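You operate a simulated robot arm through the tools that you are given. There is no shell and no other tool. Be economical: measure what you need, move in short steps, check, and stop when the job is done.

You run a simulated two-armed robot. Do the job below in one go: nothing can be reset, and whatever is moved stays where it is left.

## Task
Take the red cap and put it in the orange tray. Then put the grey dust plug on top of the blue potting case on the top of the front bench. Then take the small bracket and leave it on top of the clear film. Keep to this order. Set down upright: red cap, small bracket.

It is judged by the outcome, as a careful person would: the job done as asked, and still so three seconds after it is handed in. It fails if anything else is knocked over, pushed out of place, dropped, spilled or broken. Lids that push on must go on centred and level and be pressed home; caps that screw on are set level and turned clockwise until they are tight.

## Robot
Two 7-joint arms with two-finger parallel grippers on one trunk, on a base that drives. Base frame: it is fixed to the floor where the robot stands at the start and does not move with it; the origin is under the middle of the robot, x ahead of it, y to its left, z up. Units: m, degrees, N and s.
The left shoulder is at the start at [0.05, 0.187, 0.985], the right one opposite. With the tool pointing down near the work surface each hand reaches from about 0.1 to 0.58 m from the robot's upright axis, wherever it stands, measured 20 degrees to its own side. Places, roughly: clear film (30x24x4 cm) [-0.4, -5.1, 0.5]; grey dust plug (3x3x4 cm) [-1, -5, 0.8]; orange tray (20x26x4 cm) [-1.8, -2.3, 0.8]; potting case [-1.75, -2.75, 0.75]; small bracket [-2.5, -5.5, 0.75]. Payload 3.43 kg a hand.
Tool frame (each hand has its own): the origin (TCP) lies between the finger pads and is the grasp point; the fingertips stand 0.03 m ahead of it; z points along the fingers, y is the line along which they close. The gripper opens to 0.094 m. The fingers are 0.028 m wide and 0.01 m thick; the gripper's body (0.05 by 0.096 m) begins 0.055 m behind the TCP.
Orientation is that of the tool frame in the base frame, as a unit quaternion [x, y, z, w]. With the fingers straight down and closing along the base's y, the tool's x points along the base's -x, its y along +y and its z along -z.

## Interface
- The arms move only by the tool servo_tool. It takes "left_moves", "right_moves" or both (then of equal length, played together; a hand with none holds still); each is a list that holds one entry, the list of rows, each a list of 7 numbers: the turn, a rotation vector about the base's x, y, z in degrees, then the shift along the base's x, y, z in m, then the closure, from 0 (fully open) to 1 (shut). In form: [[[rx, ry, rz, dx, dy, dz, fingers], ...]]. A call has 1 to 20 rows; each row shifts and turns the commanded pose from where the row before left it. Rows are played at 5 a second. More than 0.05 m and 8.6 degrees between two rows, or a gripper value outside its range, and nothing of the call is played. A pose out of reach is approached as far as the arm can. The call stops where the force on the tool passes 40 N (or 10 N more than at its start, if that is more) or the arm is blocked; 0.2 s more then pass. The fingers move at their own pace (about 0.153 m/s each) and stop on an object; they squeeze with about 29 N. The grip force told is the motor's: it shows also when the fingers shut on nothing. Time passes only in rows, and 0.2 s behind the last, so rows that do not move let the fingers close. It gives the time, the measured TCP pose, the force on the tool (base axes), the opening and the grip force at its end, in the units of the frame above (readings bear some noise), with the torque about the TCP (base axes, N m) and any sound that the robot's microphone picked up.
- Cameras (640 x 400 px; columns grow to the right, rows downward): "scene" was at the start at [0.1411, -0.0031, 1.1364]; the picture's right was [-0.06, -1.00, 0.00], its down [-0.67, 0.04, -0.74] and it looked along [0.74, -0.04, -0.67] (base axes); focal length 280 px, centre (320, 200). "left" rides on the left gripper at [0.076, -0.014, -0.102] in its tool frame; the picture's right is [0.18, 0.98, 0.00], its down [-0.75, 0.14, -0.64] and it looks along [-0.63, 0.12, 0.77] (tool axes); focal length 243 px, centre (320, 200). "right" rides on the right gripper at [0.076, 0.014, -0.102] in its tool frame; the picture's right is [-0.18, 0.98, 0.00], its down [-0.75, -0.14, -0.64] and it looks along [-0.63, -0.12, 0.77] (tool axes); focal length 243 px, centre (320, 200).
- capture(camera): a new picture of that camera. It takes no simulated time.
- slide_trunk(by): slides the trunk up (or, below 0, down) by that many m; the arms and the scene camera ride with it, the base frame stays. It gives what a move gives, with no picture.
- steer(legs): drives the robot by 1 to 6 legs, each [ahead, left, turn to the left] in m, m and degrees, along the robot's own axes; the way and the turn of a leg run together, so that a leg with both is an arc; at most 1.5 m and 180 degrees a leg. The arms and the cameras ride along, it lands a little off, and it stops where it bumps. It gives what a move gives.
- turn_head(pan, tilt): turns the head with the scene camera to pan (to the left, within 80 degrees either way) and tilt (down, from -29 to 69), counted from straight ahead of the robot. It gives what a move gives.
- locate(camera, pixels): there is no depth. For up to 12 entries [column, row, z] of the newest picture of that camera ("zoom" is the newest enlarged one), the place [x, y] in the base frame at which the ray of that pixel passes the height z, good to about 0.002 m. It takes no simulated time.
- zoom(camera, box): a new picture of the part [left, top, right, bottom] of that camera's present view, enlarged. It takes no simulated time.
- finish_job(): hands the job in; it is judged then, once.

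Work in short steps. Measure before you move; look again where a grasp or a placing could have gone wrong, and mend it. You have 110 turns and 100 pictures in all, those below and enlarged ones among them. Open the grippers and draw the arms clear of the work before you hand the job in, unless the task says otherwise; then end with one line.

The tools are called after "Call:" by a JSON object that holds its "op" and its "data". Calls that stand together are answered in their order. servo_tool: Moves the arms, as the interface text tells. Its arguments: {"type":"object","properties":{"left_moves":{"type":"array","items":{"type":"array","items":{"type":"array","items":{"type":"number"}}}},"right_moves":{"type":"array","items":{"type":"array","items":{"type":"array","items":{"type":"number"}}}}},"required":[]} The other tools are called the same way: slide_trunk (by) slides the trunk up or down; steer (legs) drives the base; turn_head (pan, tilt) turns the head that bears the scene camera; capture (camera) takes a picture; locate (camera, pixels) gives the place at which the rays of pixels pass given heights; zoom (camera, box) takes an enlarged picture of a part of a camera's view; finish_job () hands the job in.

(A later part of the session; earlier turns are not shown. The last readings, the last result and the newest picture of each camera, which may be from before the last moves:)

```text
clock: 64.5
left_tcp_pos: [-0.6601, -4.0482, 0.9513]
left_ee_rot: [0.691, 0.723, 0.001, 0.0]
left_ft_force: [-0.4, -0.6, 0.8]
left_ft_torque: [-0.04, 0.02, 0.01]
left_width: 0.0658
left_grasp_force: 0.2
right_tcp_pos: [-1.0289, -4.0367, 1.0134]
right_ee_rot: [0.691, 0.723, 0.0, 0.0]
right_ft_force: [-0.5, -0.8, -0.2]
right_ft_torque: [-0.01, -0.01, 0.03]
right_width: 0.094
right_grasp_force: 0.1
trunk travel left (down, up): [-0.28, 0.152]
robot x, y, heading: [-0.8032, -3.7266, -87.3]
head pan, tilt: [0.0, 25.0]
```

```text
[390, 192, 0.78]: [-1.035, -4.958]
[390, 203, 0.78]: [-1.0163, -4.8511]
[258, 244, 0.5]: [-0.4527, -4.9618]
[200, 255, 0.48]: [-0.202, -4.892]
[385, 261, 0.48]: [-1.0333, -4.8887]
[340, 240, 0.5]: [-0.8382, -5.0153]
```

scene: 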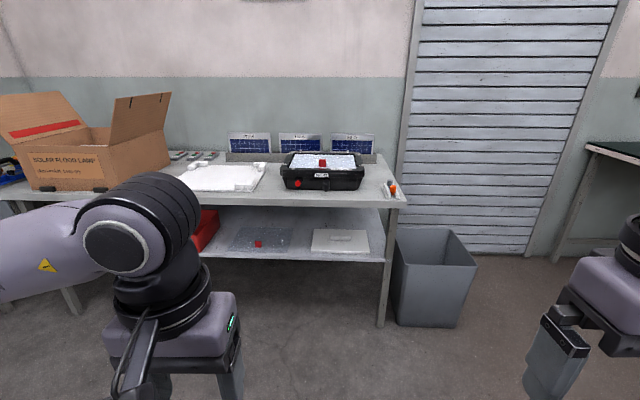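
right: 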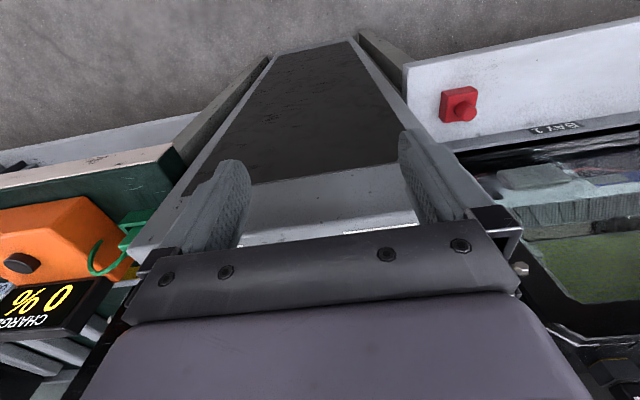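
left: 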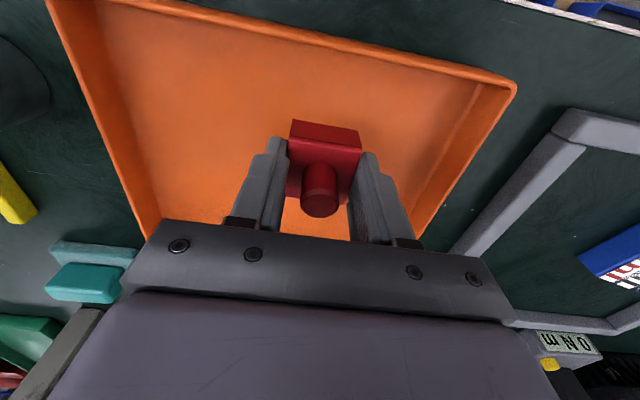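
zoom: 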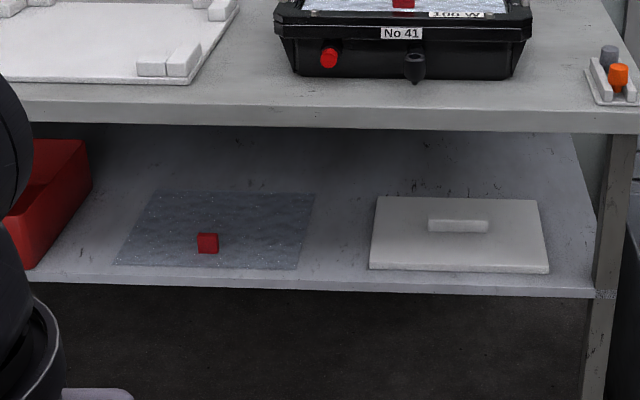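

The grey plug sits behind an orange one in a small holder near (-1.03,-4.95). I approach so the right hand can reach it from above.

Call:
{"op": "steer", "data": {"legs": [[0, -0.07, -2.7], [0.64, 0, 0]]}}

Call:
{"op": "turn_head", "data": {"pan": -15, "tilt": 45}}

Call:
{"op": "capture", "data": {"camera": "scene"}}

Call:
{"op": "capture", "data": {"camera": "right"}}

```text
clock: 68.9
left_tcp_pos: [-0.7551, -4.6964, 0.9508]
left_ee_rot: [0.712, 0.703, 0.0, 0.0]
left_ft_force: [-0.1, 0.3, -0.6]
left_ft_torque: [-0.04, 0.0, 0.02]
left_width: 0.0659
left_grasp_force: 0.0
right_tcp_pos: [-1.1209, -4.6648, 1.0124]
right_ee_rot: [0.712, 0.703, 0.0, 0.0]
right_ft_force: [-0.7, 0.1, 0.1]
right_ft_torque: [-0.01, -0.04, -0.01]
right_width: 0.0939
right_grasp_force: 0.1
trunk travel left (down, up): [-0.28, 0.152]
robot x, y, heading: [-0.8779, -4.3692, -90.6]
head pan, tilt: [0.0, 25.0]
```

```text
clock: 69.8
left_tcp_pos: [-0.7544, -4.6971, 0.9519]
left_ee_rot: [0.711, 0.703, 0.0, 0.001]
left_ft_force: [-0.4, 0.9, 0.3]
left_ft_torque: [-0.01, 0.01, -0.02]
left_width: 0.0658
left_grasp_force: 0.2
right_tcp_pos: [-1.1212, -4.664, 1.0135]
right_ee_rot: [0.711, 0.703, 0.0, -0.001]
right_ft_force: [1.0, 0.5, -0.5]
right_ft_torque: [-0.01, 0.0, 0.03]
right_width: 0.0937
right_grasp_force: 0.1
trunk travel left (down, up): [-0.28, 0.152]
robot x, y, heading: [-0.8784, -4.3686, -90.6]
head pan, tilt: [-15.0, 45.0]
```

```text
68 pictures are left
```

scene: 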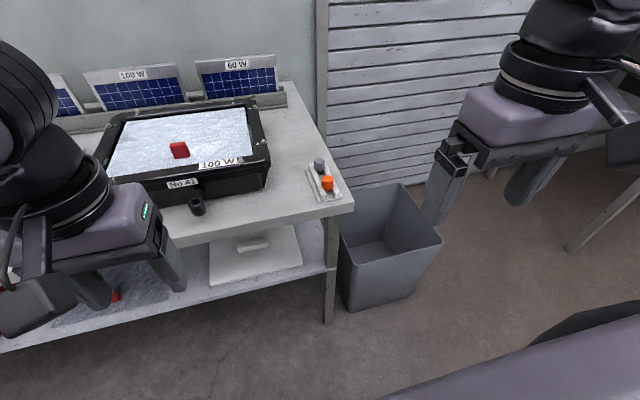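

```text
67 pictures are left
```

right: 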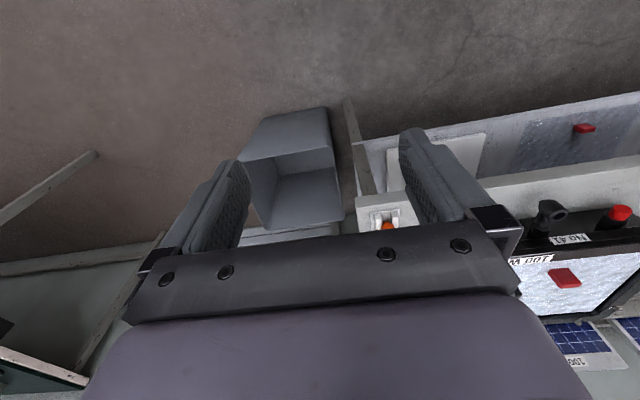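

Plugs at scene (322,172), partly seen in the right camera at (387,224). Zoom both.

Call:
{"op": "zoom", "data": {"camera": "right", "box": [350, 190, 420, 235]}}

Call:
{"op": "zoom", "data": {"camera": "scene", "box": [290, 145, 360, 210]}}

Call:
{"op": "locate", "data": {"camera": "zoom", "pixels": [[320, 200, 0.77], [320, 200, 0.79], [320, 200, 0.81], [380, 200, 0.77], [320, 300, 0.77]]}}

```text
8.89 times, centred on (385, 212) of right
```

zoom: 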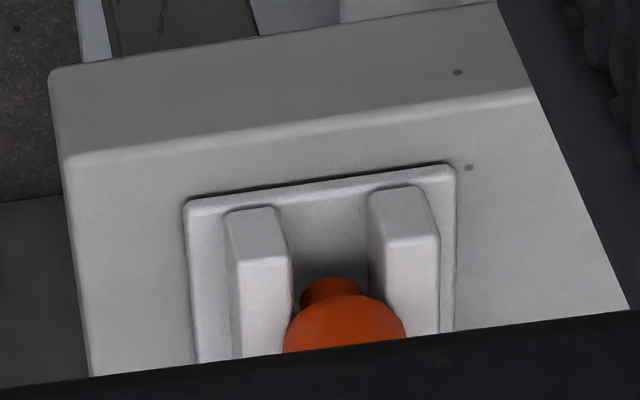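

```text
6.15 times, centred on (325, 178) of scene
```

zoom: 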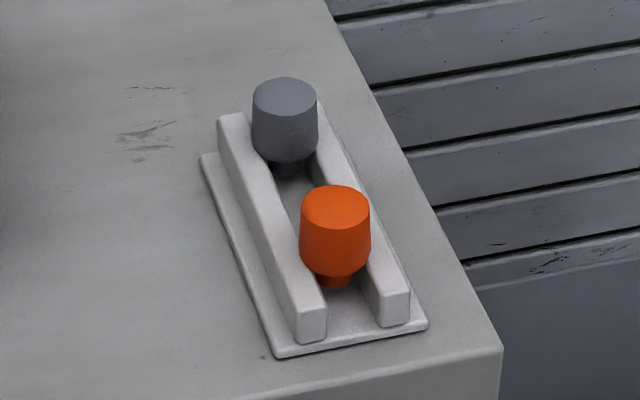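

```text
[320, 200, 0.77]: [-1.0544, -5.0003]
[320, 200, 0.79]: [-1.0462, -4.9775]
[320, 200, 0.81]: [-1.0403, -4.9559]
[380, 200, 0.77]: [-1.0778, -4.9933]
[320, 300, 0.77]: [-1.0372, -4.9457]
```

The plugs have round heads resting on two rails, so I can lift by the head. I triangulate the bench's near corner for its height.

Call:
{"op": "locate", "data": {"camera": "scene", "pixels": [[354.6, 201.6, 0.75], [354.6, 201.6, 0.77], [354.6, 201.6, 0.79]]}}

Call:
{"op": "locate", "data": {"camera": "right", "pixels": [[356.3, 207.7, 0.75], [356.3, 207.7, 0.77], [356.3, 207.7, 0.79]]}}

```text
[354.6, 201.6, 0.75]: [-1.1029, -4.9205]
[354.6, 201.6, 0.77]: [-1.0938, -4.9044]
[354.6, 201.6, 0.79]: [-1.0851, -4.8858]
```

```text
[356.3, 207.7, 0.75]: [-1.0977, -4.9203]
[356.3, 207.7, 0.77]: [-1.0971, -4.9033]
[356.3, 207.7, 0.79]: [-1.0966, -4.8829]
```

Bench top ≈0.762. I move the right hand most of the way over toward the plug and look from above.

Call:
{"op": "servo_tool", "data": {"right_moves": [[[0, 0, 0, 0.013, -0.045, 0, 0.2], [0, 0, 0, 0.013, -0.045, 0, 0.2], [0, 0, 0, 0.013, -0.045, 0, 0.2], [0, 0, 0, 0.013, -0.045, 0, 0.2], [0, 0, 0, 0.013, -0.045, -0.01, 0.2], [0, 0, 0, 0.013, -0.045, -0.01, 0.2], [0, 0, 0, 0, 0, 0, 0.2]]]}}

Call:
{"op": "capture", "data": {"camera": "right"}}

Call:
{"op": "zoom", "data": {"camera": "scene", "box": [290, 145, 360, 210]}}

```text
clock: 71.4
left_tcp_pos: [-0.7562, -4.6961, 0.9507]
left_ee_rot: [0.712, 0.703, 0.0, 0.0]
left_ft_force: [-0.2, 1.0, -0.9]
left_ft_torque: [0.0, -0.01, -0.01]
left_width: 0.0657
left_grasp_force: 0.1
right_tcp_pos: [-1.0417, -4.9332, 0.9927]
right_ee_rot: [0.711, 0.704, -0.001, 0.001]
right_ft_force: [-0.1, -0.2, 0.1]
right_ft_torque: [-0.01, 0.03, 0.01]
right_width: 0.0753
right_grasp_force: 0.1
trunk travel left (down, up): [-0.28, 0.152]
robot x, y, heading: [-0.8781, -4.3723, -90.7]
head pan, tilt: [-15.0, 45.0]
```

```text
64 pictures are left
```

right: 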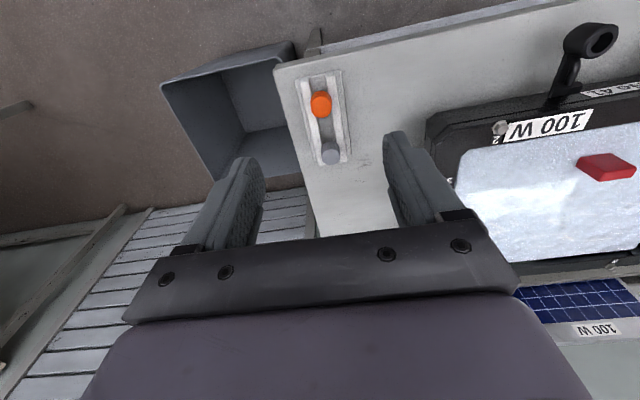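

```text
6.15 times, centred on (325, 178) of scene
```

zoom: 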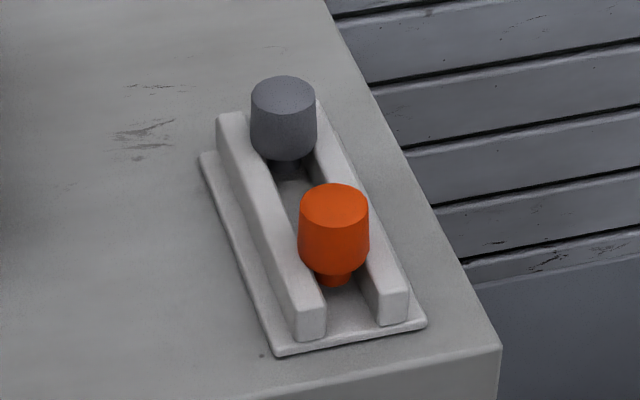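

Now the plug is at right (330,153). I triangulate it with zooms.

Call:
{"op": "zoom", "data": {"camera": "right", "box": [280, 60, 380, 180]}}

Call:
{"op": "locate", "data": {"camera": "zoom", "pixels": [[320, 200, 0.762], [320, 200, 0.8], [400, 200, 0.8], [320, 300, 0.8]]}}

Call:
{"op": "locate", "data": {"camera": "scene", "pixels": [[319.1, 160.4, 0.79], [319.1, 160.4, 0.8], [319.1, 160.4, 0.81], [319.1, 160.4, 0.82], [327, 179, 0.81]]}}

```text
3.33 times, centred on (330, 120) of right
```

zoom: 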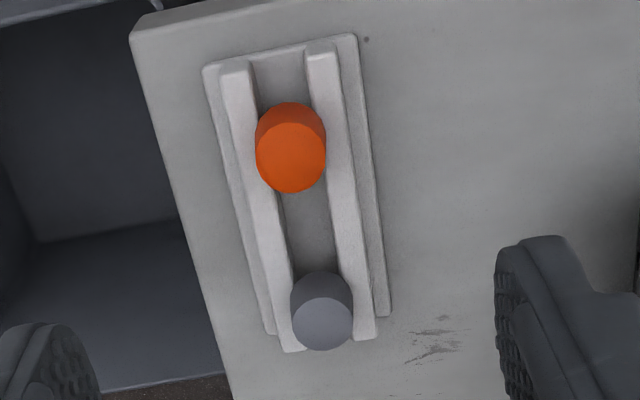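

```text
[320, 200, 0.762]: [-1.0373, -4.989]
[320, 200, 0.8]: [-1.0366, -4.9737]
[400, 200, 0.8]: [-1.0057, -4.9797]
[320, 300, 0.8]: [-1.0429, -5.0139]
```

```text
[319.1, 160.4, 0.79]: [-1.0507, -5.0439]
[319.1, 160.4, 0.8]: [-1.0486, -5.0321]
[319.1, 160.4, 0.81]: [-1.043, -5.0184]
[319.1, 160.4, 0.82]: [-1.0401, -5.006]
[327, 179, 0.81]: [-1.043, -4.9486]
```

The plug's head is centred at about (-1.043,-5.019), top z≈0.81. It's a bit far, so I drive 0.10 m closer first.

Call:
{"op": "steer", "data": {"legs": [[0.1, 0, 0.6]]}}

Call:
{"op": "zoom", "data": {"camera": "right", "box": [240, 0, 400, 100]}}

Call:
{"op": "locate", "data": {"camera": "zoom", "pixels": [[320, 200, 0.81], [420, 200, 0.81], [320, 300, 0.81]]}}

Call:
{"op": "capture", "data": {"camera": "scene"}}

```text
clock: 72.5
left_tcp_pos: [-0.753, -4.795, 0.9521]
left_ee_rot: [0.708, 0.706, 0.001, 0.0]
left_ft_force: [-0.2, 0.0, -0.5]
left_ft_torque: [0.03, -0.02, 0.02]
left_width: 0.0658
left_grasp_force: 0.1
right_tcp_pos: [-1.0371, -5.0335, 0.9933]
right_ee_rot: [0.708, 0.706, 0.0, -0.001]
right_ft_force: [0.4, 0.3, -0.5]
right_ft_torque: [0.02, 0.0, 0.02]
right_width: 0.0753
right_grasp_force: 0.1
trunk travel left (down, up): [-0.28, 0.152]
robot x, y, heading: [-0.8794, -4.4673, -90.3]
head pan, tilt: [-15.0, 45.0]
```

```text
4.00 times, centred on (320, 50) of right
```

zoom: 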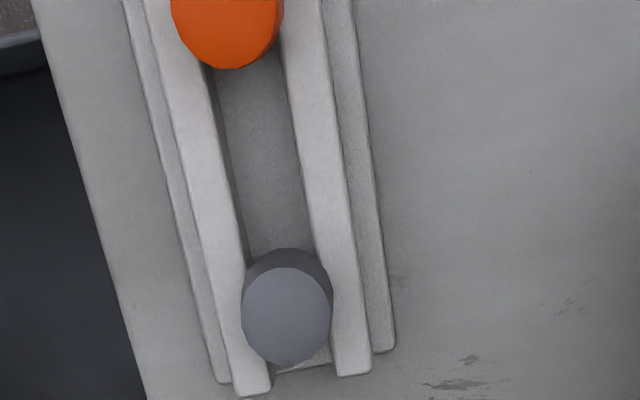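

```text
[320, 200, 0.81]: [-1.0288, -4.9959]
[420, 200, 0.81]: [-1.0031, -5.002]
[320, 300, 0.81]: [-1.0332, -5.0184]
```

```text
60 pictures are left
```

scene: 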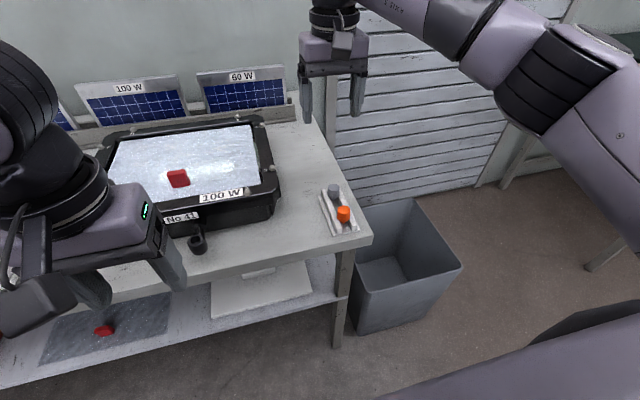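

Target (-1.042,-5.020); TCP is at (-1.037,-5.0335). I align and descend to z≈0.86, then check.

Call:
{"op": "servo_tool", "data": {"right_moves": [[[0, 0, 0, -0.005, 0.0135, 0, 0.35], [0, 0, 0, 0, 0, -0.045, 0.35], [0, 0, 0, 0, 0, -0.045, 0.35], [0, 0, 0, 0, 0, -0.04, 0.35], [0, 0, 0, 0, 0, 0, 0.35], [0, 0, 0, 0, 0, 0, 0.35]]]}}

Call:
{"op": "capture", "data": {"camera": "right"}}

Call:
{"op": "zoom", "data": {"camera": "scene", "box": [270, 120, 400, 240]}}

```text
clock: 73.9
left_tcp_pos: [-0.7528, -4.7952, 0.9523]
left_ee_rot: [0.709, 0.705, 0.0, -0.001]
left_ft_force: [0.4, 0.0, -0.5]
left_ft_torque: [0.02, -0.01, -0.01]
left_width: 0.0659
left_grasp_force: 0.0
right_tcp_pos: [-1.0418, -5.0194, 0.8606]
right_ee_rot: [0.708, 0.706, 0.0, 0.0]
right_ft_force: [0.7, 0.5, -0.6]
right_ft_torque: [0.01, 0.01, 0.05]
right_width: 0.0611
right_grasp_force: 0.1
trunk travel left (down, up): [-0.28, 0.152]
robot x, y, heading: [-0.8805, -4.4652, -90.3]
head pan, tilt: [-15.0, 45.0]
```

```text
59 pictures are left
```

right: 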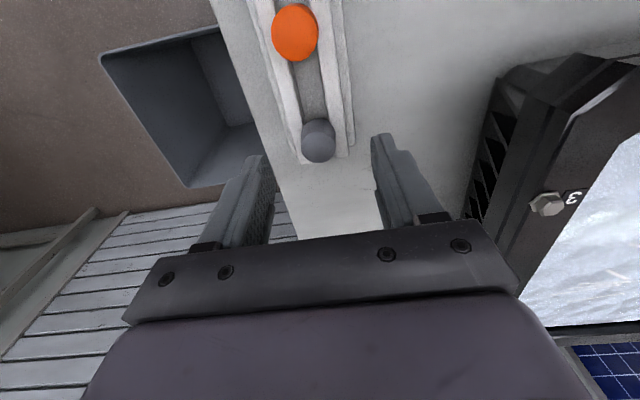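

```text
3.33 times, centred on (335, 180) of scene
```

zoom: 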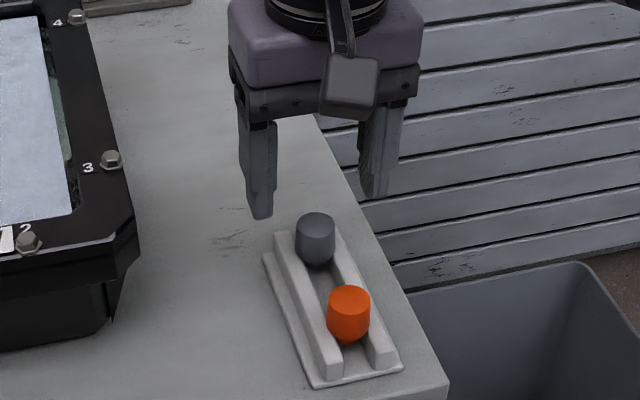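

Call:
{"op": "locate", "data": {"camera": "right", "pixels": [[318, 146, 0.81], [318, 132, 0.79]]}}

Call:
{"op": "servo_tool", "data": {"right_moves": [[[0, 0, 0, 0, 0, -0.02, 0.35], [0, 0, 0, 0, 0, -0.01, 0.35], [0, 0, 0, 0, 0, 0, 0.35]]]}}

Call:
{"op": "zoom", "data": {"camera": "right", "box": [230, 90, 410, 220]}}

```text
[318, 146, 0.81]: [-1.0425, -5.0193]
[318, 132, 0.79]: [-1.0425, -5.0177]
```

```text
clock: 74.7
left_tcp_pos: [-0.753, -4.7944, 0.9508]
left_ee_rot: [0.708, 0.706, 0.0, 0.0]
left_ft_force: [-0.5, -0.4, 0.5]
left_ft_torque: [-0.03, 0.03, -0.03]
left_width: 0.0658
left_grasp_force: 0.0
right_tcp_pos: [-1.0416, -5.0192, 0.8304]
right_ee_rot: [0.708, 0.706, 0.0, 0.0]
right_ft_force: [-0.6, -0.7, 0.0]
right_ft_torque: [-0.02, -0.02, 0.02]
right_width: 0.0611
right_grasp_force: 0.1
trunk travel left (down, up): [-0.28, 0.152]
robot x, y, heading: [-0.8792, -4.4648, -90.2]
head pan, tilt: [-15.0, 45.0]
```

```text
3.08 times, centred on (320, 155) of right
```

zoom: 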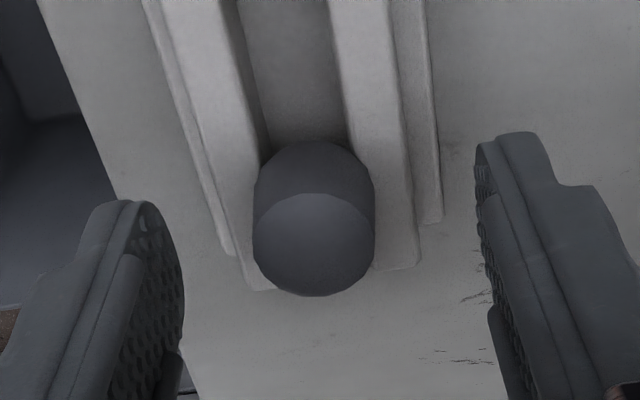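

Aligned. I lower 7 mm (tips ≈0.793, above the rails) and close.

Call:
{"op": "servo_tool", "data": {"right_moves": [[[0, 0, 0, -0.0008, 0, -0.007, 0.35], [0, 0, 0, 0, 0, 0, 0.35], [0, 0, 0, 0, 0, 0, 0.7], [0, 0, 0, 0, 0, 0, 1], [0, 0, 0, 0, 0, 0, 1], [0, 0, 0, 0, 0, 0, 1]]]}}

Call:
{"op": "zoom", "data": {"camera": "right", "box": [230, 90, 410, 220]}}

```text
clock: 76.1
left_tcp_pos: [-0.7517, -4.7944, 0.9518]
left_ee_rot: [0.709, 0.706, 0.0, 0.0]
left_ft_force: [-0.3, 0.4, -0.6]
left_ft_torque: [0.02, 0.04, 0.01]
left_width: 0.0658
left_grasp_force: 0.2
right_tcp_pos: [-1.0432, -5.0182, 0.8253]
right_ee_rot: [0.709, 0.706, 0.001, 0.0]
right_ft_force: [-0.2, -0.3, -0.2]
right_ft_torque: [-0.01, -0.01, -0.01]
right_width: 0.0227
right_grasp_force: 28.9
trunk travel left (down, up): [-0.28, 0.152]
robot x, y, heading: [-0.8766, -4.4659, -90.3]
head pan, tilt: [-15.0, 45.0]
```

```text
3.08 times, centred on (320, 155) of right
```

zoom: 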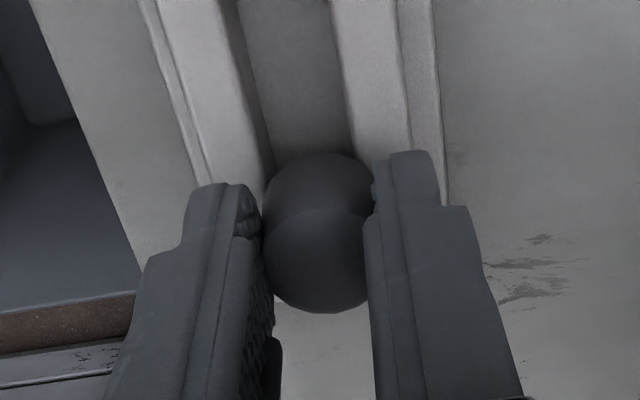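

Gripped at 22.7 mm. I lift straight up and check.

Call:
{"op": "servo_tool", "data": {"right_moves": [[[0, 0, 0, 0, 0, 0.02, 1], [0, 0, 0, 0, 0, 0.03, 1], [0, 0, 0, 0, 0, 0.04, 1], [0, 0, 0, 0, 0, 0.04, 1], [0, 0, 0, 0, 0, 0.04, 1], [0, 0, 0, -0.01, 0.045, 0, 1], [0, 0, 0, -0.015, 0.045, 0, 1], [0, 0, 0, -0.015, 0.045, 0, 1], [0, 0, 0, -0.015, 0.045, 0, 1], [0, 0, 0, -0.015, 0.045, 0, 1]]]}}

Call:
{"op": "capture", "data": {"camera": "scene"}}

Call:
{"op": "zoom", "data": {"camera": "right", "box": [230, 90, 410, 220]}}

```text
clock: 78.3
left_tcp_pos: [-0.7532, -4.7942, 0.9512]
left_ee_rot: [0.708, 0.706, 0.0, 0.0]
left_ft_force: [0.8, 0.4, 1.3]
left_ft_torque: [-0.02, 0.01, 0.02]
left_width: 0.0658
left_grasp_force: 0.1
right_tcp_pos: [-1.1128, -4.7941, 0.9954]
right_ee_rot: [0.708, 0.706, 0.0, 0.0]
right_ft_force: [0.5, 0.3, -0.1]
right_ft_torque: [-0.03, 0.0, 0.01]
right_width: 0.0226
right_grasp_force: 29.0
trunk travel left (down, up): [-0.28, 0.152]
robot x, y, heading: [-0.878, -4.4681, -90.0]
head pan, tilt: [-15.0, 45.0]
```

```text
55 pictures are left
```

scene: 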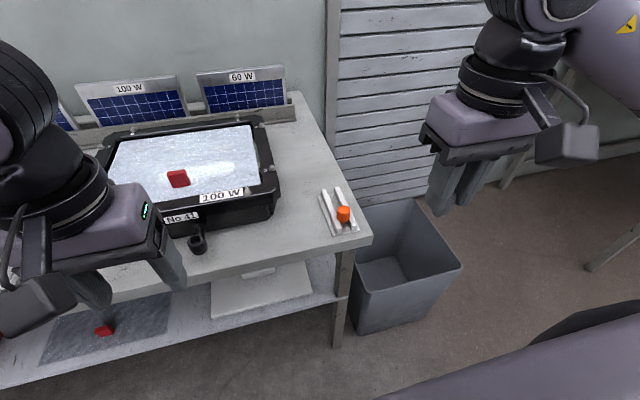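

```text
3.08 times, centred on (320, 155) of right
```

zoom: 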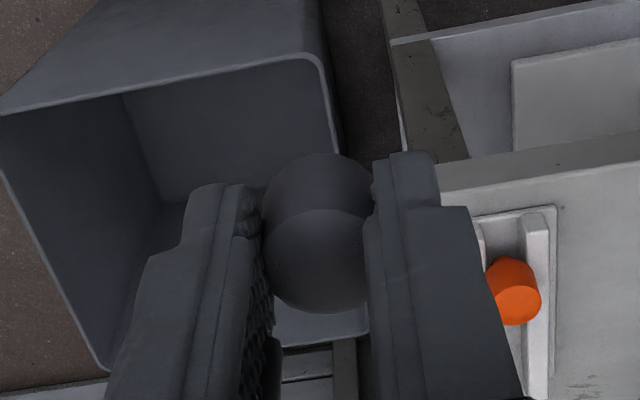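

The plug is held. I back away, turn right to face -x, and move to the bench with the potting case.

Call:
{"op": "steer", "data": {"legs": [[-0.45, 0, 0], [0, 0, -90], [0, -1.0, 0]]}}

Call:
{"op": "turn_head", "data": {"pan": 0, "tilt": 40}}

Call:
{"op": "capture", "data": {"camera": "scene"}}

```text
clock: 93.6
left_tcp_pos: [-1.2415, -3.1468, 0.9524]
left_ee_rot: [1.0, 0.023, 0.0, 0.001]
left_ft_force: [1.2, -0.4, 0.7]
left_ft_torque: [0.01, -0.02, 0.0]
left_width: 0.0659
left_grasp_force: 0.1
right_tcp_pos: [-1.2608, -2.7889, 0.9946]
right_ee_rot: [1.0, 0.024, 0.0, 0.0]
right_ft_force: [-0.6, 0.9, -0.9]
right_ft_torque: [0.03, 0.0, 0.01]
right_width: 0.0227
right_grasp_force: 28.8
trunk travel left (down, up): [-0.28, 0.152]
robot x, y, heading: [-0.9185, -3.0036, -177.5]
head pan, tilt: [-15.0, 45.0]
```

```text
clock: 94.3
left_tcp_pos: [-1.2413, -3.1463, 0.9516]
left_ee_rot: [1.0, 0.023, 0.0, 0.0]
left_ft_force: [-0.6, -0.2, 0.4]
left_ft_torque: [-0.01, 0.0, -0.01]
left_width: 0.0659
left_grasp_force: 0.0
right_tcp_pos: [-1.2597, -2.7899, 0.9938]
right_ee_rot: [1.0, 0.023, -0.001, 0.0]
right_ft_force: [-0.4, -0.3, 1.0]
right_ft_torque: [0.01, 0.0, -0.01]
right_width: 0.023
right_grasp_force: 28.6
trunk travel left (down, up): [-0.28, 0.152]
robot x, y, heading: [-0.9172, -3.0048, -177.3]
head pan, tilt: [0.0, 40.0]
```

```text
53 pictures are left
```

scene: 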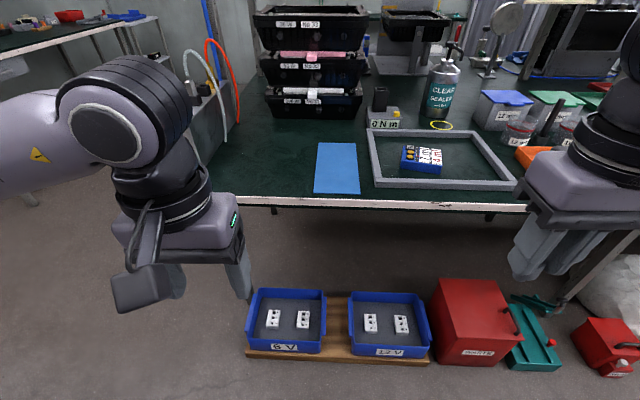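

Call:
{"op": "locate", "data": {"camera": "scene", "pixels": [[340, 362, 0.0], [255, 355, 0.0], [430, 362, 0.0], [421, 158, 0.79], [401, 167, 0.762], [440, 173, 0.762], [375, 185, 0.762], [515, 188, 0.762], [320, 204, 0.762]]}}

```text
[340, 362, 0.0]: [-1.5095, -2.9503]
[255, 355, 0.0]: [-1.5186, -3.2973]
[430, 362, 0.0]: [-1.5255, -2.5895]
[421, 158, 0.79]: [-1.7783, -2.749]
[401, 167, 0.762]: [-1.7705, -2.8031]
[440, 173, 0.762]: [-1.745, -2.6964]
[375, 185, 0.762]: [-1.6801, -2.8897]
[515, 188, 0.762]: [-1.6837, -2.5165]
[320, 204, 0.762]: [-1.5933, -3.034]
```

Floor items reach to x≈-1.51, so I stop the axis at ≈-1.165, with the case ahead of the right shoulder.

Call:
{"op": "steer", "data": {"legs": [[0, -0.07, -2.7], [0.245, 0, 0]]}}

Call:
{"op": "turn_head", "data": {"pan": -15, "tilt": 50}}

Call:
{"op": "capture", "data": {"camera": "scene"}}

Call:
{"op": "zoom", "data": {"camera": "scene", "box": [240, 60, 380, 160]}}

```text
clock: 97.0
left_tcp_pos: [-1.4919, -3.0582, 0.9513]
left_ee_rot: [1.0, -0.003, 0.0, 0.0]
left_ft_force: [-0.4, -0.8, -0.3]
left_ft_torque: [0.02, 0.02, 0.02]
left_width: 0.0657
left_grasp_force: 0.1
right_tcp_pos: [-1.4926, -2.7009, 0.9947]
right_ee_rot: [1.0, -0.001, 0.0, 0.0]
right_ft_force: [0.4, 0.3, -0.7]
right_ft_torque: [0.01, -0.02, -0.01]
right_width: 0.0226
right_grasp_force: 29.5
trunk travel left (down, up): [-0.28, 0.152]
robot x, y, heading: [-1.1651, -2.9322, 179.8]
head pan, tilt: [0.0, 40.0]
```

```text
clock: 97.8
left_tcp_pos: [-1.4933, -3.0591, 0.9506]
left_ee_rot: [1.0, -0.003, 0.0, 0.0]
left_ft_force: [0.3, 0.0, 0.2]
left_ft_torque: [-0.01, 0.0, -0.04]
left_width: 0.0657
left_grasp_force: 0.0
right_tcp_pos: [-1.4927, -2.7, 0.9941]
right_ee_rot: [1.0, -0.002, 0.0, 0.0]
right_ft_force: [-0.5, -0.2, 0.1]
right_ft_torque: [0.06, 0.02, -0.01]
right_width: 0.0225
right_grasp_force: 29.0
trunk travel left (down, up): [-0.28, 0.152]
robot x, y, heading: [-1.1648, -2.9333, 179.8]
head pan, tilt: [-15.0, 50.0]
```

```text
52 pictures are left
```

scene: 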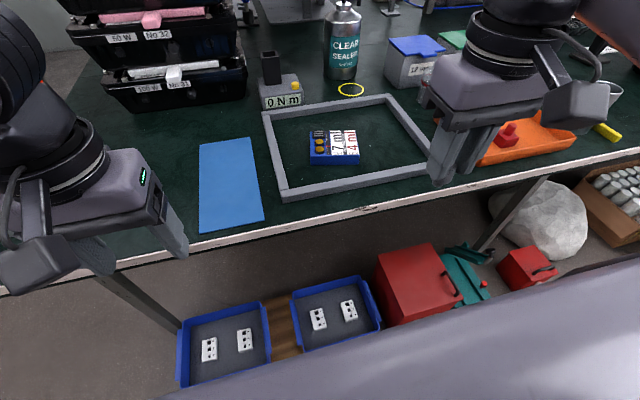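

```text
4.00 times, centred on (310, 110) of scene
```

zoom: 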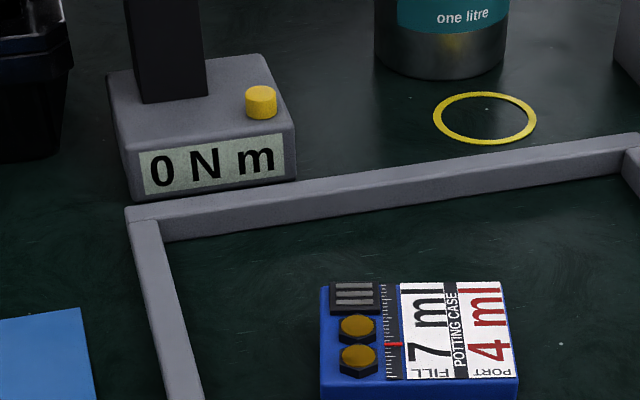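

The label (flat area) centre is at scene (344.5,142.5). I zoom tighter and measure.

Call:
{"op": "zoom", "data": {"camera": "scene", "box": [290, 115, 390, 180]}}

Call:
{"op": "locate", "data": {"camera": "scene", "pixels": [[344.5, 142.5, 0.785], [344.5, 142.5, 0.79], [344.5, 142.5, 0.795]]}}

Call:
{"op": "capture", "data": {"camera": "right"}}

```text
6.15 times, centred on (340, 148) of scene
```

zoom: 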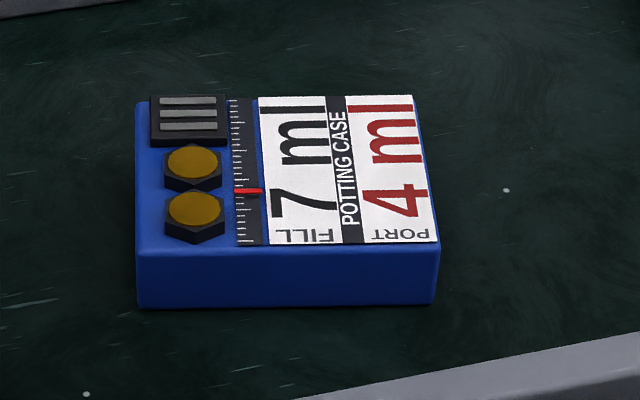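

```text
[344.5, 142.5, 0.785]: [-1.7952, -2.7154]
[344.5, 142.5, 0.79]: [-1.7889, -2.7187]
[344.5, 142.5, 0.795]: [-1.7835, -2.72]
```

```text
49 pictures are left
```

right: 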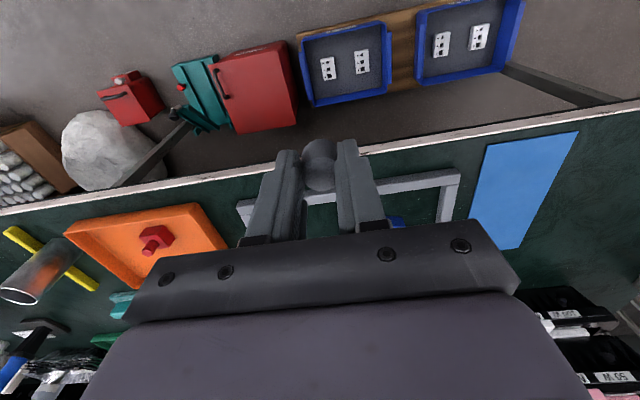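

Case top ≈0.791; label spans x -1.75…-1.83. I carry the plug to about (-1.775,-2.713) at height and check reach.

Call:
{"op": "servo_tool", "data": {"right_moves": [[[0, 0, 0, -0.047, -0.003, 0, 1], [0, 0, 0, -0.047, -0.002, 0, 1], [0, 0, 0, -0.047, -0.002, 0, 1], [0, 0, 0, -0.047, -0.002, 0, 1], [0, 0, 0, -0.047, -0.002, -0.01, 1], [0, 0, 0, -0.047, -0.002, -0.02, 1], [0, 0, 0, 0, 0, -0.03, 1], [0, 0, 0, 0, 0, 0, 1]]]}}

Call:
{"op": "capture", "data": {"camera": "right"}}

Call:
{"op": "capture", "data": {"camera": "scene"}}

```text
refused: row 6 steps farther than a row can; nothing moved
```

```text
48 pictures are left
```

right: 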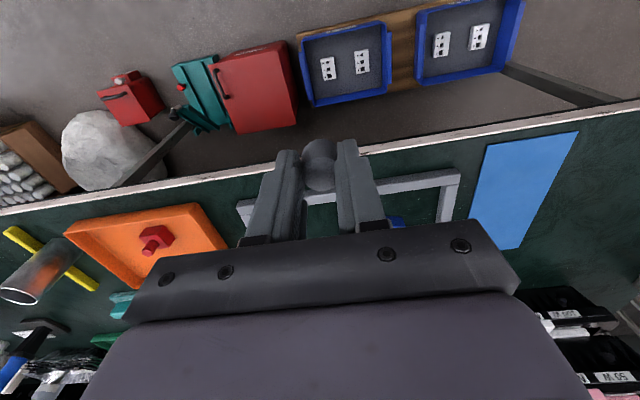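

```text
47 pictures are left
```

scene: 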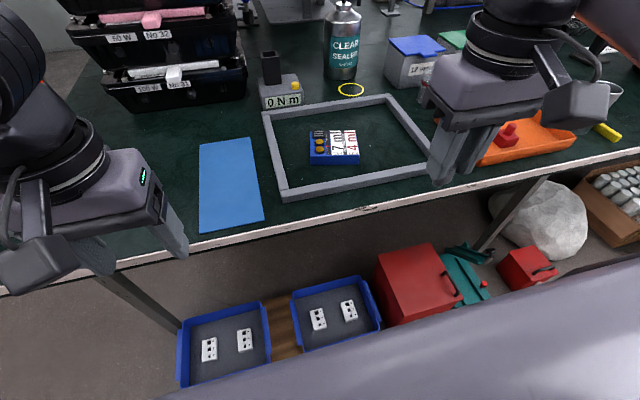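

Row too long; I resend with separate descent rows.

Call:
{"op": "servo_tool", "data": {"right_moves": [[[0, 0, 0, -0.047, -0.003, 0, 1], [0, 0, 0, -0.047, -0.002, 0, 1], [0, 0, 0, -0.047, -0.002, 0, 1], [0, 0, 0, -0.047, -0.002, 0, 1], [0, 0, 0, -0.047, -0.002, 0, 1], [0, 0, 0, -0.047, -0.002, 0, 1], [0, 0, 0, 0, 0, -0.03, 1], [0, 0, 0, 0, 0, -0.03, 1], [0, 0, 0, 0, 0, 0, 1]]]}}

Call:
{"op": "capture", "data": {"camera": "right"}}

Call:
{"op": "capture", "data": {"camera": "scene"}}

```text
clock: 99.8
left_tcp_pos: [-1.4936, -3.059, 0.9505]
left_ee_rot: [1.0, -0.003, 0.0, 0.0]
left_ft_force: [-0.1, 0.1, 0.6]
left_ft_torque: [-0.02, -0.02, 0.01]
left_width: 0.0655
left_grasp_force: 0.0
right_tcp_pos: [-1.7766, -2.7138, 0.9347]
right_ee_rot: [1.0, -0.001, 0.0, 0.0]
right_ft_force: [-0.6, -0.7, -0.3]
right_ft_torque: [-0.01, -0.02, 0.0]
right_width: 0.0226
right_grasp_force: 29.2
trunk travel left (down, up): [-0.28, 0.152]
robot x, y, heading: [-1.1654, -2.9314, 179.7]
head pan, tilt: [-15.0, 50.0]
```

```text
46 pictures are left
```

right: 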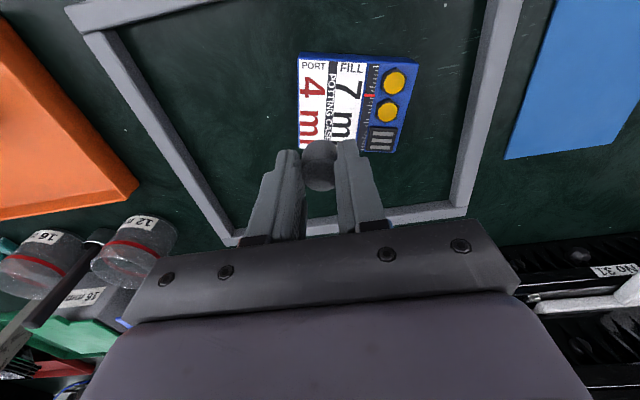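

```text
45 pictures are left
```

scene: 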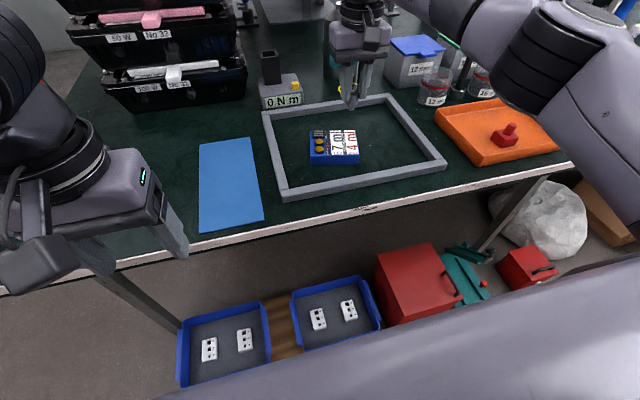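

Reach is fine. I verify the label's position from the right camera.

Call:
{"op": "locate", "data": {"camera": "right", "pixels": [[330, 103, 0.791], [299, 58, 0.791], [366, 63, 0.791], [297, 148, 0.791], [300, 53, 0.791], [419, 60, 0.791]]}}

Call:
{"op": "locate", "data": {"camera": "scene", "pixels": [[358.5, 154.2, 0.791], [355.5, 131, 0.791], [311.5, 155.2, 0.791], [330, 154.7, 0.791]]}}

```text
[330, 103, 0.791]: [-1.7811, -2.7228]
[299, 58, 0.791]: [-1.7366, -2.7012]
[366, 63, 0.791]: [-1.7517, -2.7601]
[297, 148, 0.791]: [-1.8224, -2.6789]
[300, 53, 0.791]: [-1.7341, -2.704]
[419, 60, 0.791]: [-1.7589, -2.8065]
```

```text
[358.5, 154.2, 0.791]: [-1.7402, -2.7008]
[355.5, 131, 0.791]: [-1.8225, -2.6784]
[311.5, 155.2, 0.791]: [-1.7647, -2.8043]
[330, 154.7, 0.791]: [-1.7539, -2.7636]
```

Label centre ≈(-1.787,-2.7205). I shift over it and lower to z≈0.87, then zoom to see the stem.

Call:
{"op": "servo_tool", "data": {"right_moves": [[[0, 0, 0, -0.007, -0.006, -0.02, 1], [0, 0, 0, 0, 0, -0.03, 1], [0, 0, 0, 0, 0, -0.012, 1], [0, 0, 0, 0, 0, 0, 1]]]}}

Call:
{"op": "zoom", "data": {"camera": "scene", "box": [290, 90, 390, 170]}}

```text
clock: 100.8
left_tcp_pos: [-1.4914, -3.0589, 0.9508]
left_ee_rot: [1.0, -0.003, 0.0, 0.0]
left_ft_force: [-0.4, -0.2, -0.6]
left_ft_torque: [0.02, 0.0, 0.01]
left_width: 0.0659
left_grasp_force: 0.0
right_tcp_pos: [-1.7833, -2.7195, 0.8734]
right_ee_rot: [1.0, -0.002, 0.0, 0.0]
right_ft_force: [-0.7, 0.2, -0.7]
right_ft_torque: [0.0, 0.0, 0.03]
right_width: 0.0227
right_grasp_force: 29.1
trunk travel left (down, up): [-0.28, 0.152]
robot x, y, heading: [-1.161, -2.933, 179.8]
head pan, tilt: [-15.0, 50.0]
```

```text
5.00 times, centred on (340, 130) of scene
```

zoom: 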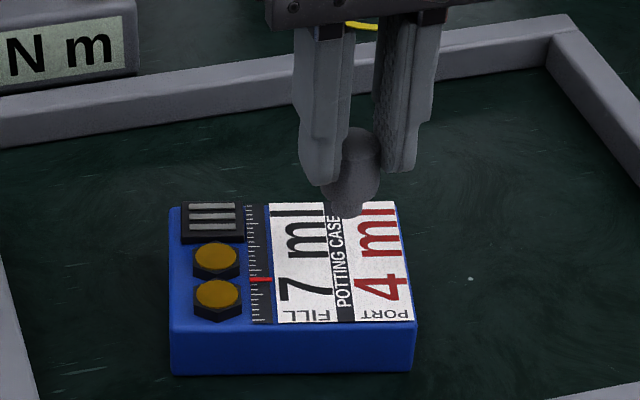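

The plug hangs over the label. I lower it in small steps until contact.

Call:
{"op": "servo_tool", "data": {"right_moves": [[[0, 0, 0, 0, 0, -0.012, 1], [0, 0, 0, 0, 0, -0.005, 1], [0, 0, 0, 0, 0, -0.002, 1], [0, 0, 0, 0, 0, -0.002, 1], [0, 0, 0, 0, 0, -0.002, 1], [0, 0, 0, 0, 0, 0, 1]]]}}

Call:
{"op": "zoom", "data": {"camera": "scene", "box": [290, 90, 390, 170]}}

```text
clock: 102.2
left_tcp_pos: [-1.4935, -3.0594, 0.9522]
left_ee_rot: [1.0, -0.003, 0.0, 0.0]
left_ft_force: [0.0, 0.1, 0.1]
left_ft_torque: [-0.01, 0.0, 0.01]
left_width: 0.0656
left_grasp_force: 0.2
right_tcp_pos: [-1.7825, -2.7192, 0.8498]
right_ee_rot: [1.0, -0.002, 0.0, 0.0]
right_ft_force: [0.0, -0.6, -0.4]
right_ft_torque: [-0.03, 0.03, 0.02]
right_width: 0.0225
right_grasp_force: 29.5
trunk travel left (down, up): [-0.28, 0.152]
robot x, y, heading: [-1.168, -2.9339, 179.8]
head pan, tilt: [-15.0, 50.0]
```

```text
5.00 times, centred on (340, 130) of scene
```

zoom: 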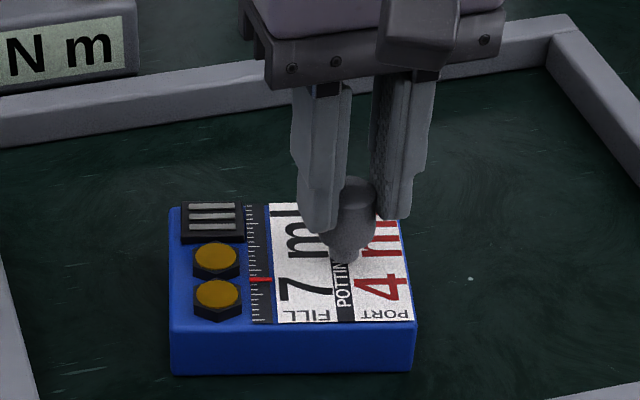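

Very near contact. Continue in 1 mm steps.

Call:
{"op": "servo_tool", "data": {"right_moves": [[[0, 0, 0, 0, 0, -0.001, 1], [0, 0, 0, 0, 0, -0.001, 1], [0, 0, 0, 0, 0, -0.001, 1], [0, 0, 0, 0, 0, -0.001, 1], [0, 0, 0, 0, 0, 0, 1]]]}}

```text
clock: 103.4
left_tcp_pos: [-1.4922, -3.0574, 0.9513]
left_ee_rot: [1.0, -0.002, 0.0, 0.0]
left_ft_force: [-0.2, -0.2, -0.1]
left_ft_torque: [0.05, -0.03, -0.01]
left_width: 0.0656
left_grasp_force: 0.1
right_tcp_pos: [-1.7824, -2.7201, 0.847]
right_ee_rot: [1.0, -0.002, -0.001, 0.001]
right_ft_force: [-0.3, 0.5, 5.6]
right_ft_torque: [0.02, 0.02, 0.0]
right_width: 0.0225
right_grasp_force: 29.3
trunk travel left (down, up): [-0.28, 0.152]
robot x, y, heading: [-1.1641, -2.935, 179.6]
head pan, tilt: [-15.0, 50.0]
```

Contact at z=0.847 with 5.6 N, as predicted. I open gently and look.

Call:
{"op": "servo_tool", "data": {"right_moves": [[[0, 0, 0, 0, 0, 0, 0.74], [0, 0, 0, 0, 0, 0, 0.7], [0, 0, 0, 0, 0, 0, 0.65], [0, 0, 0, 0, 0, 0, 0.55], [0, 0, 0, 0, 0, 0, 0.55]]]}}

Call:
{"op": "zoom", "data": {"camera": "scene", "box": [290, 90, 390, 170]}}

```text
clock: 104.6
left_tcp_pos: [-1.4918, -3.0589, 0.9526]
left_ee_rot: [1.0, -0.002, 0.0, 0.001]
left_ft_force: [0.5, -0.7, 0.6]
left_ft_torque: [0.0, 0.0, 0.01]
left_width: 0.0658
left_grasp_force: 0.1
right_tcp_pos: [-1.7812, -2.7208, 0.8453]
right_ee_rot: [1.0, -0.001, 0.0, -0.001]
right_ft_force: [0.7, -0.3, 0.0]
right_ft_torque: [0.03, 0.05, 0.01]
right_width: 0.0419
right_grasp_force: 0.0
trunk travel left (down, up): [-0.28, 0.152]
robot x, y, heading: [-1.1639, -2.9332, 180.1]
head pan, tilt: [-15.0, 50.0]
```

```text
5.00 times, centred on (340, 130) of scene
```

zoom: 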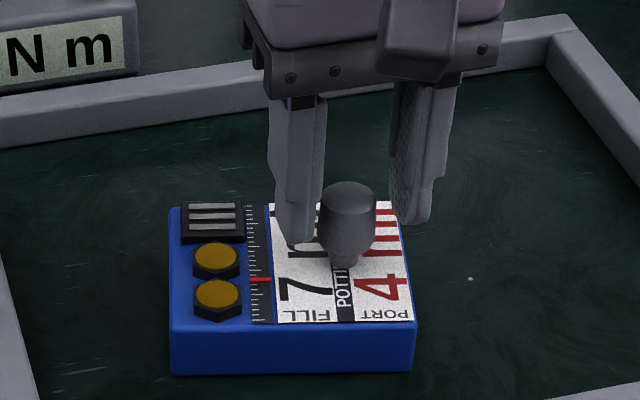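

It stands on its stem. I open a bit more, lift straight up and draw back.

Call:
{"op": "servo_tool", "data": {"right_moves": [[[0, 0, 0, 0, 0, 0, 0.4], [0, 0, 0, 0, 0, 0.02, 0.4], [0, 0, 0, 0, 0, 0.04, 0.4], [0, 0, 0, 0, 0, 0.04, 0.4], [0, 0, 0, 0, 0, 0.045, 0.4], [0, 0, 0, 0.045, 0, 0, 0.4], [0, 0, 0, 0.045, 0, 0, 0.4], [0, 0, 0, 0.045, 0, 0, 0.4], [0, 0, 0, 0.045, 0, 0, 0.4], [0, 0, 0, 0.045, 0, 0, 0.4], [0, 0, 0, 0.045, 0, 0, 0.4]]]}}

Call:
{"op": "zoom", "data": {"camera": "scene", "box": [290, 90, 390, 170]}}

```text
clock: 107.0
left_tcp_pos: [-1.4926, -3.0587, 0.9518]
left_ee_rot: [1.0, -0.002, 0.0, 0.0]
left_ft_force: [-0.1, -0.3, 0.0]
left_ft_torque: [-0.02, 0.02, 0.0]
left_width: 0.0658
left_grasp_force: 0.0
right_tcp_pos: [-1.5115, -2.7171, 0.9892]
right_ee_rot: [1.0, -0.002, -0.001, 0.0]
right_ft_force: [-0.2, -0.7, 0.5]
right_ft_torque: [0.01, -0.01, -0.01]
right_width: 0.0563
right_grasp_force: 0.0
trunk travel left (down, up): [-0.28, 0.152]
robot x, y, heading: [-1.1697, -2.9352, 179.7]
head pan, tilt: [-15.0, 50.0]
```

```text
5.00 times, centred on (340, 130) of scene
```

zoom: 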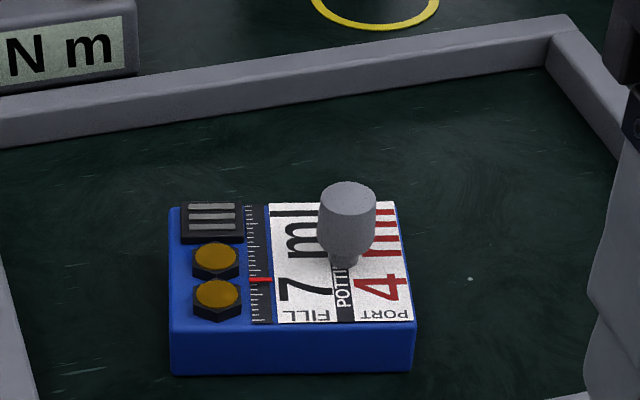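

The plug stands stably on the case. Next the bracket near (-2.5,-5.5): back off, turn to -y, drive past the bench's end, then look.

Call:
{"op": "steer", "data": {"legs": [[-0.3, 0, 0], [0, 0, 90], [1.1, 0, 0]]}}

Call:
{"op": "turn_head", "data": {"pan": -50, "tilt": 22}}

Call:
{"op": "capture", "data": {"camera": "scene"}}

```text
clock: 118.1
left_tcp_pos: [-0.714, -4.3556, 0.9514]
left_ee_rot: [0.696, 0.718, 0.0, 0.0]
left_ft_force: [0.4, 0.5, 0.2]
left_ft_torque: [-0.02, 0.03, 0.02]
left_width: 0.0658
left_grasp_force: 0.1
right_tcp_pos: [-1.0554, -4.3853, 0.9901]
right_ee_rot: [0.696, 0.718, -0.001, 0.0]
right_ft_force: [-0.3, 0.8, -0.5]
right_ft_torque: [-0.02, -0.01, -0.01]
right_width: 0.0567
right_grasp_force: 0.1
trunk travel left (down, up): [-0.28, 0.152]
robot x, y, heading: [-0.8512, -4.0339, -87.9]
head pan, tilt: [-15.0, 50.0]
```

```text
clock: 119.1
left_tcp_pos: [-0.7134, -4.3545, 0.9515]
left_ee_rot: [0.696, 0.718, 0.0, 0.001]
left_ft_force: [0.2, -0.1, -0.3]
left_ft_torque: [-0.01, -0.02, 0.03]
left_width: 0.0659
left_grasp_force: 0.0
right_tcp_pos: [-1.055, -4.3854, 0.9901]
right_ee_rot: [0.696, 0.718, 0.0, -0.001]
right_ft_force: [-0.7, 0.4, 0.2]
right_ft_torque: [0.03, 0.03, -0.01]
right_width: 0.0563
right_grasp_force: 0.2
trunk travel left (down, up): [-0.28, 0.152]
robot x, y, heading: [-0.8527, -4.0302, -88.0]
head pan, tilt: [-50.0, 22.0]
```

```text
40 pictures are left
```

scene: 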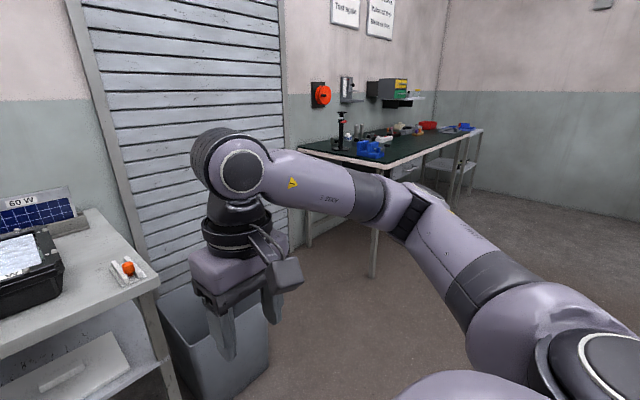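

The bench with the bracket is visible at (380,150). I measure its edge and zoom.

Call:
{"op": "locate", "data": {"camera": "scene", "pixels": [[378, 176, 0.76], [300, 150, 0.76], [482, 132, 0.76], [375, 152, 0.78], [345, 145, 0.78]]}}

Call:
{"op": "zoom", "data": {"camera": "scene", "box": [290, 70, 490, 185]}}

```text
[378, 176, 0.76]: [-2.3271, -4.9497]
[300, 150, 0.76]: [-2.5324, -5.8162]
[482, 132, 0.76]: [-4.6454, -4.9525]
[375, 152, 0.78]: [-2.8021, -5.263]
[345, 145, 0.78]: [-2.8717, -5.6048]
```

```text
3.20 times, centred on (390, 128) of scene
```

zoom: 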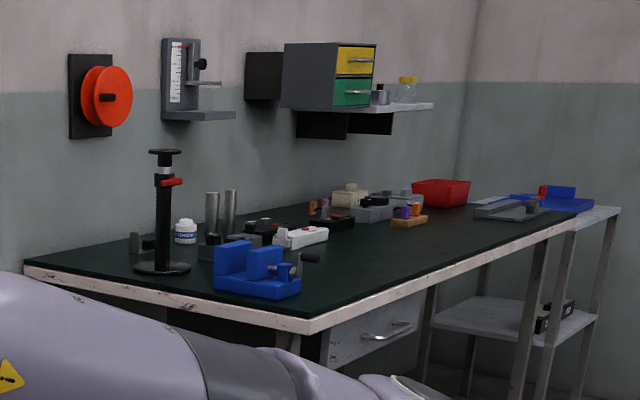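

The bench's end is at x≈-2.33, front at y≈-4.95; the bracket is near the far end, so I'll approach from the open end facing -x.

Call:
{"op": "steer", "data": {"legs": [[0, 0, -92], [0.95, 0, 0], [0, 1.1, 0]]}}

Call:
{"op": "turn_head", "data": {"pan": 10, "tilt": 30}}

Call:
{"op": "capture", "data": {"camera": "scene"}}

```text
clock: 137.6
left_tcp_pos: [-2.1816, -5.2405, 0.9517]
left_ee_rot: [1.0, -0.016, 0.0, 0.0]
left_ft_force: [-0.7, -0.5, -0.1]
left_ft_torque: [-0.02, 0.02, 0.0]
left_width: 0.0656
left_grasp_force: 0.1
right_tcp_pos: [-2.1924, -4.8982, 0.9892]
right_ee_rot: [1.0, -0.016, 0.0, 0.0]
right_ft_force: [-0.5, -0.3, 0.6]
right_ft_torque: [0.01, 0.04, 0.01]
right_width: 0.0563
right_grasp_force: 0.0
trunk travel left (down, up): [-0.28, 0.152]
robot x, y, heading: [-1.8508, -5.1216, 178.1]
head pan, tilt: [-50.0, 22.0]
```

```text
clock: 138.9
left_tcp_pos: [-2.182, -5.2394, 0.9524]
left_ee_rot: [1.0, -0.016, 0.0, 0.0]
left_ft_force: [-0.3, 0.7, 0.6]
left_ft_torque: [0.01, 0.02, -0.03]
left_width: 0.0659
left_grasp_force: 0.0
right_tcp_pos: [-2.1928, -4.8995, 0.9891]
right_ee_rot: [1.0, -0.015, 0.0, 0.001]
right_ft_force: [0.4, 0.1, -0.2]
right_ft_torque: [-0.02, 0.01, -0.02]
right_width: 0.0564
right_grasp_force: 0.1
trunk travel left (down, up): [-0.28, 0.152]
robot x, y, heading: [-1.8523, -5.1212, 178.2]
head pan, tilt: [10.0, 30.0]
```

```text
38 pictures are left
```

scene: 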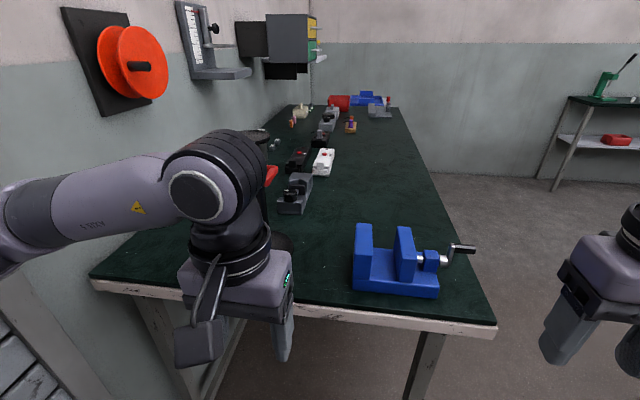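

The left arm hides the spot. I use the left gripper camera.

Call:
{"op": "capture", "data": {"camera": "left"}}

```text
37 pictures are left
```

left: 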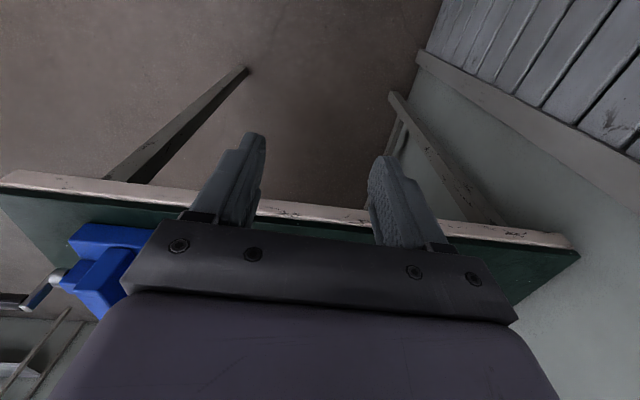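

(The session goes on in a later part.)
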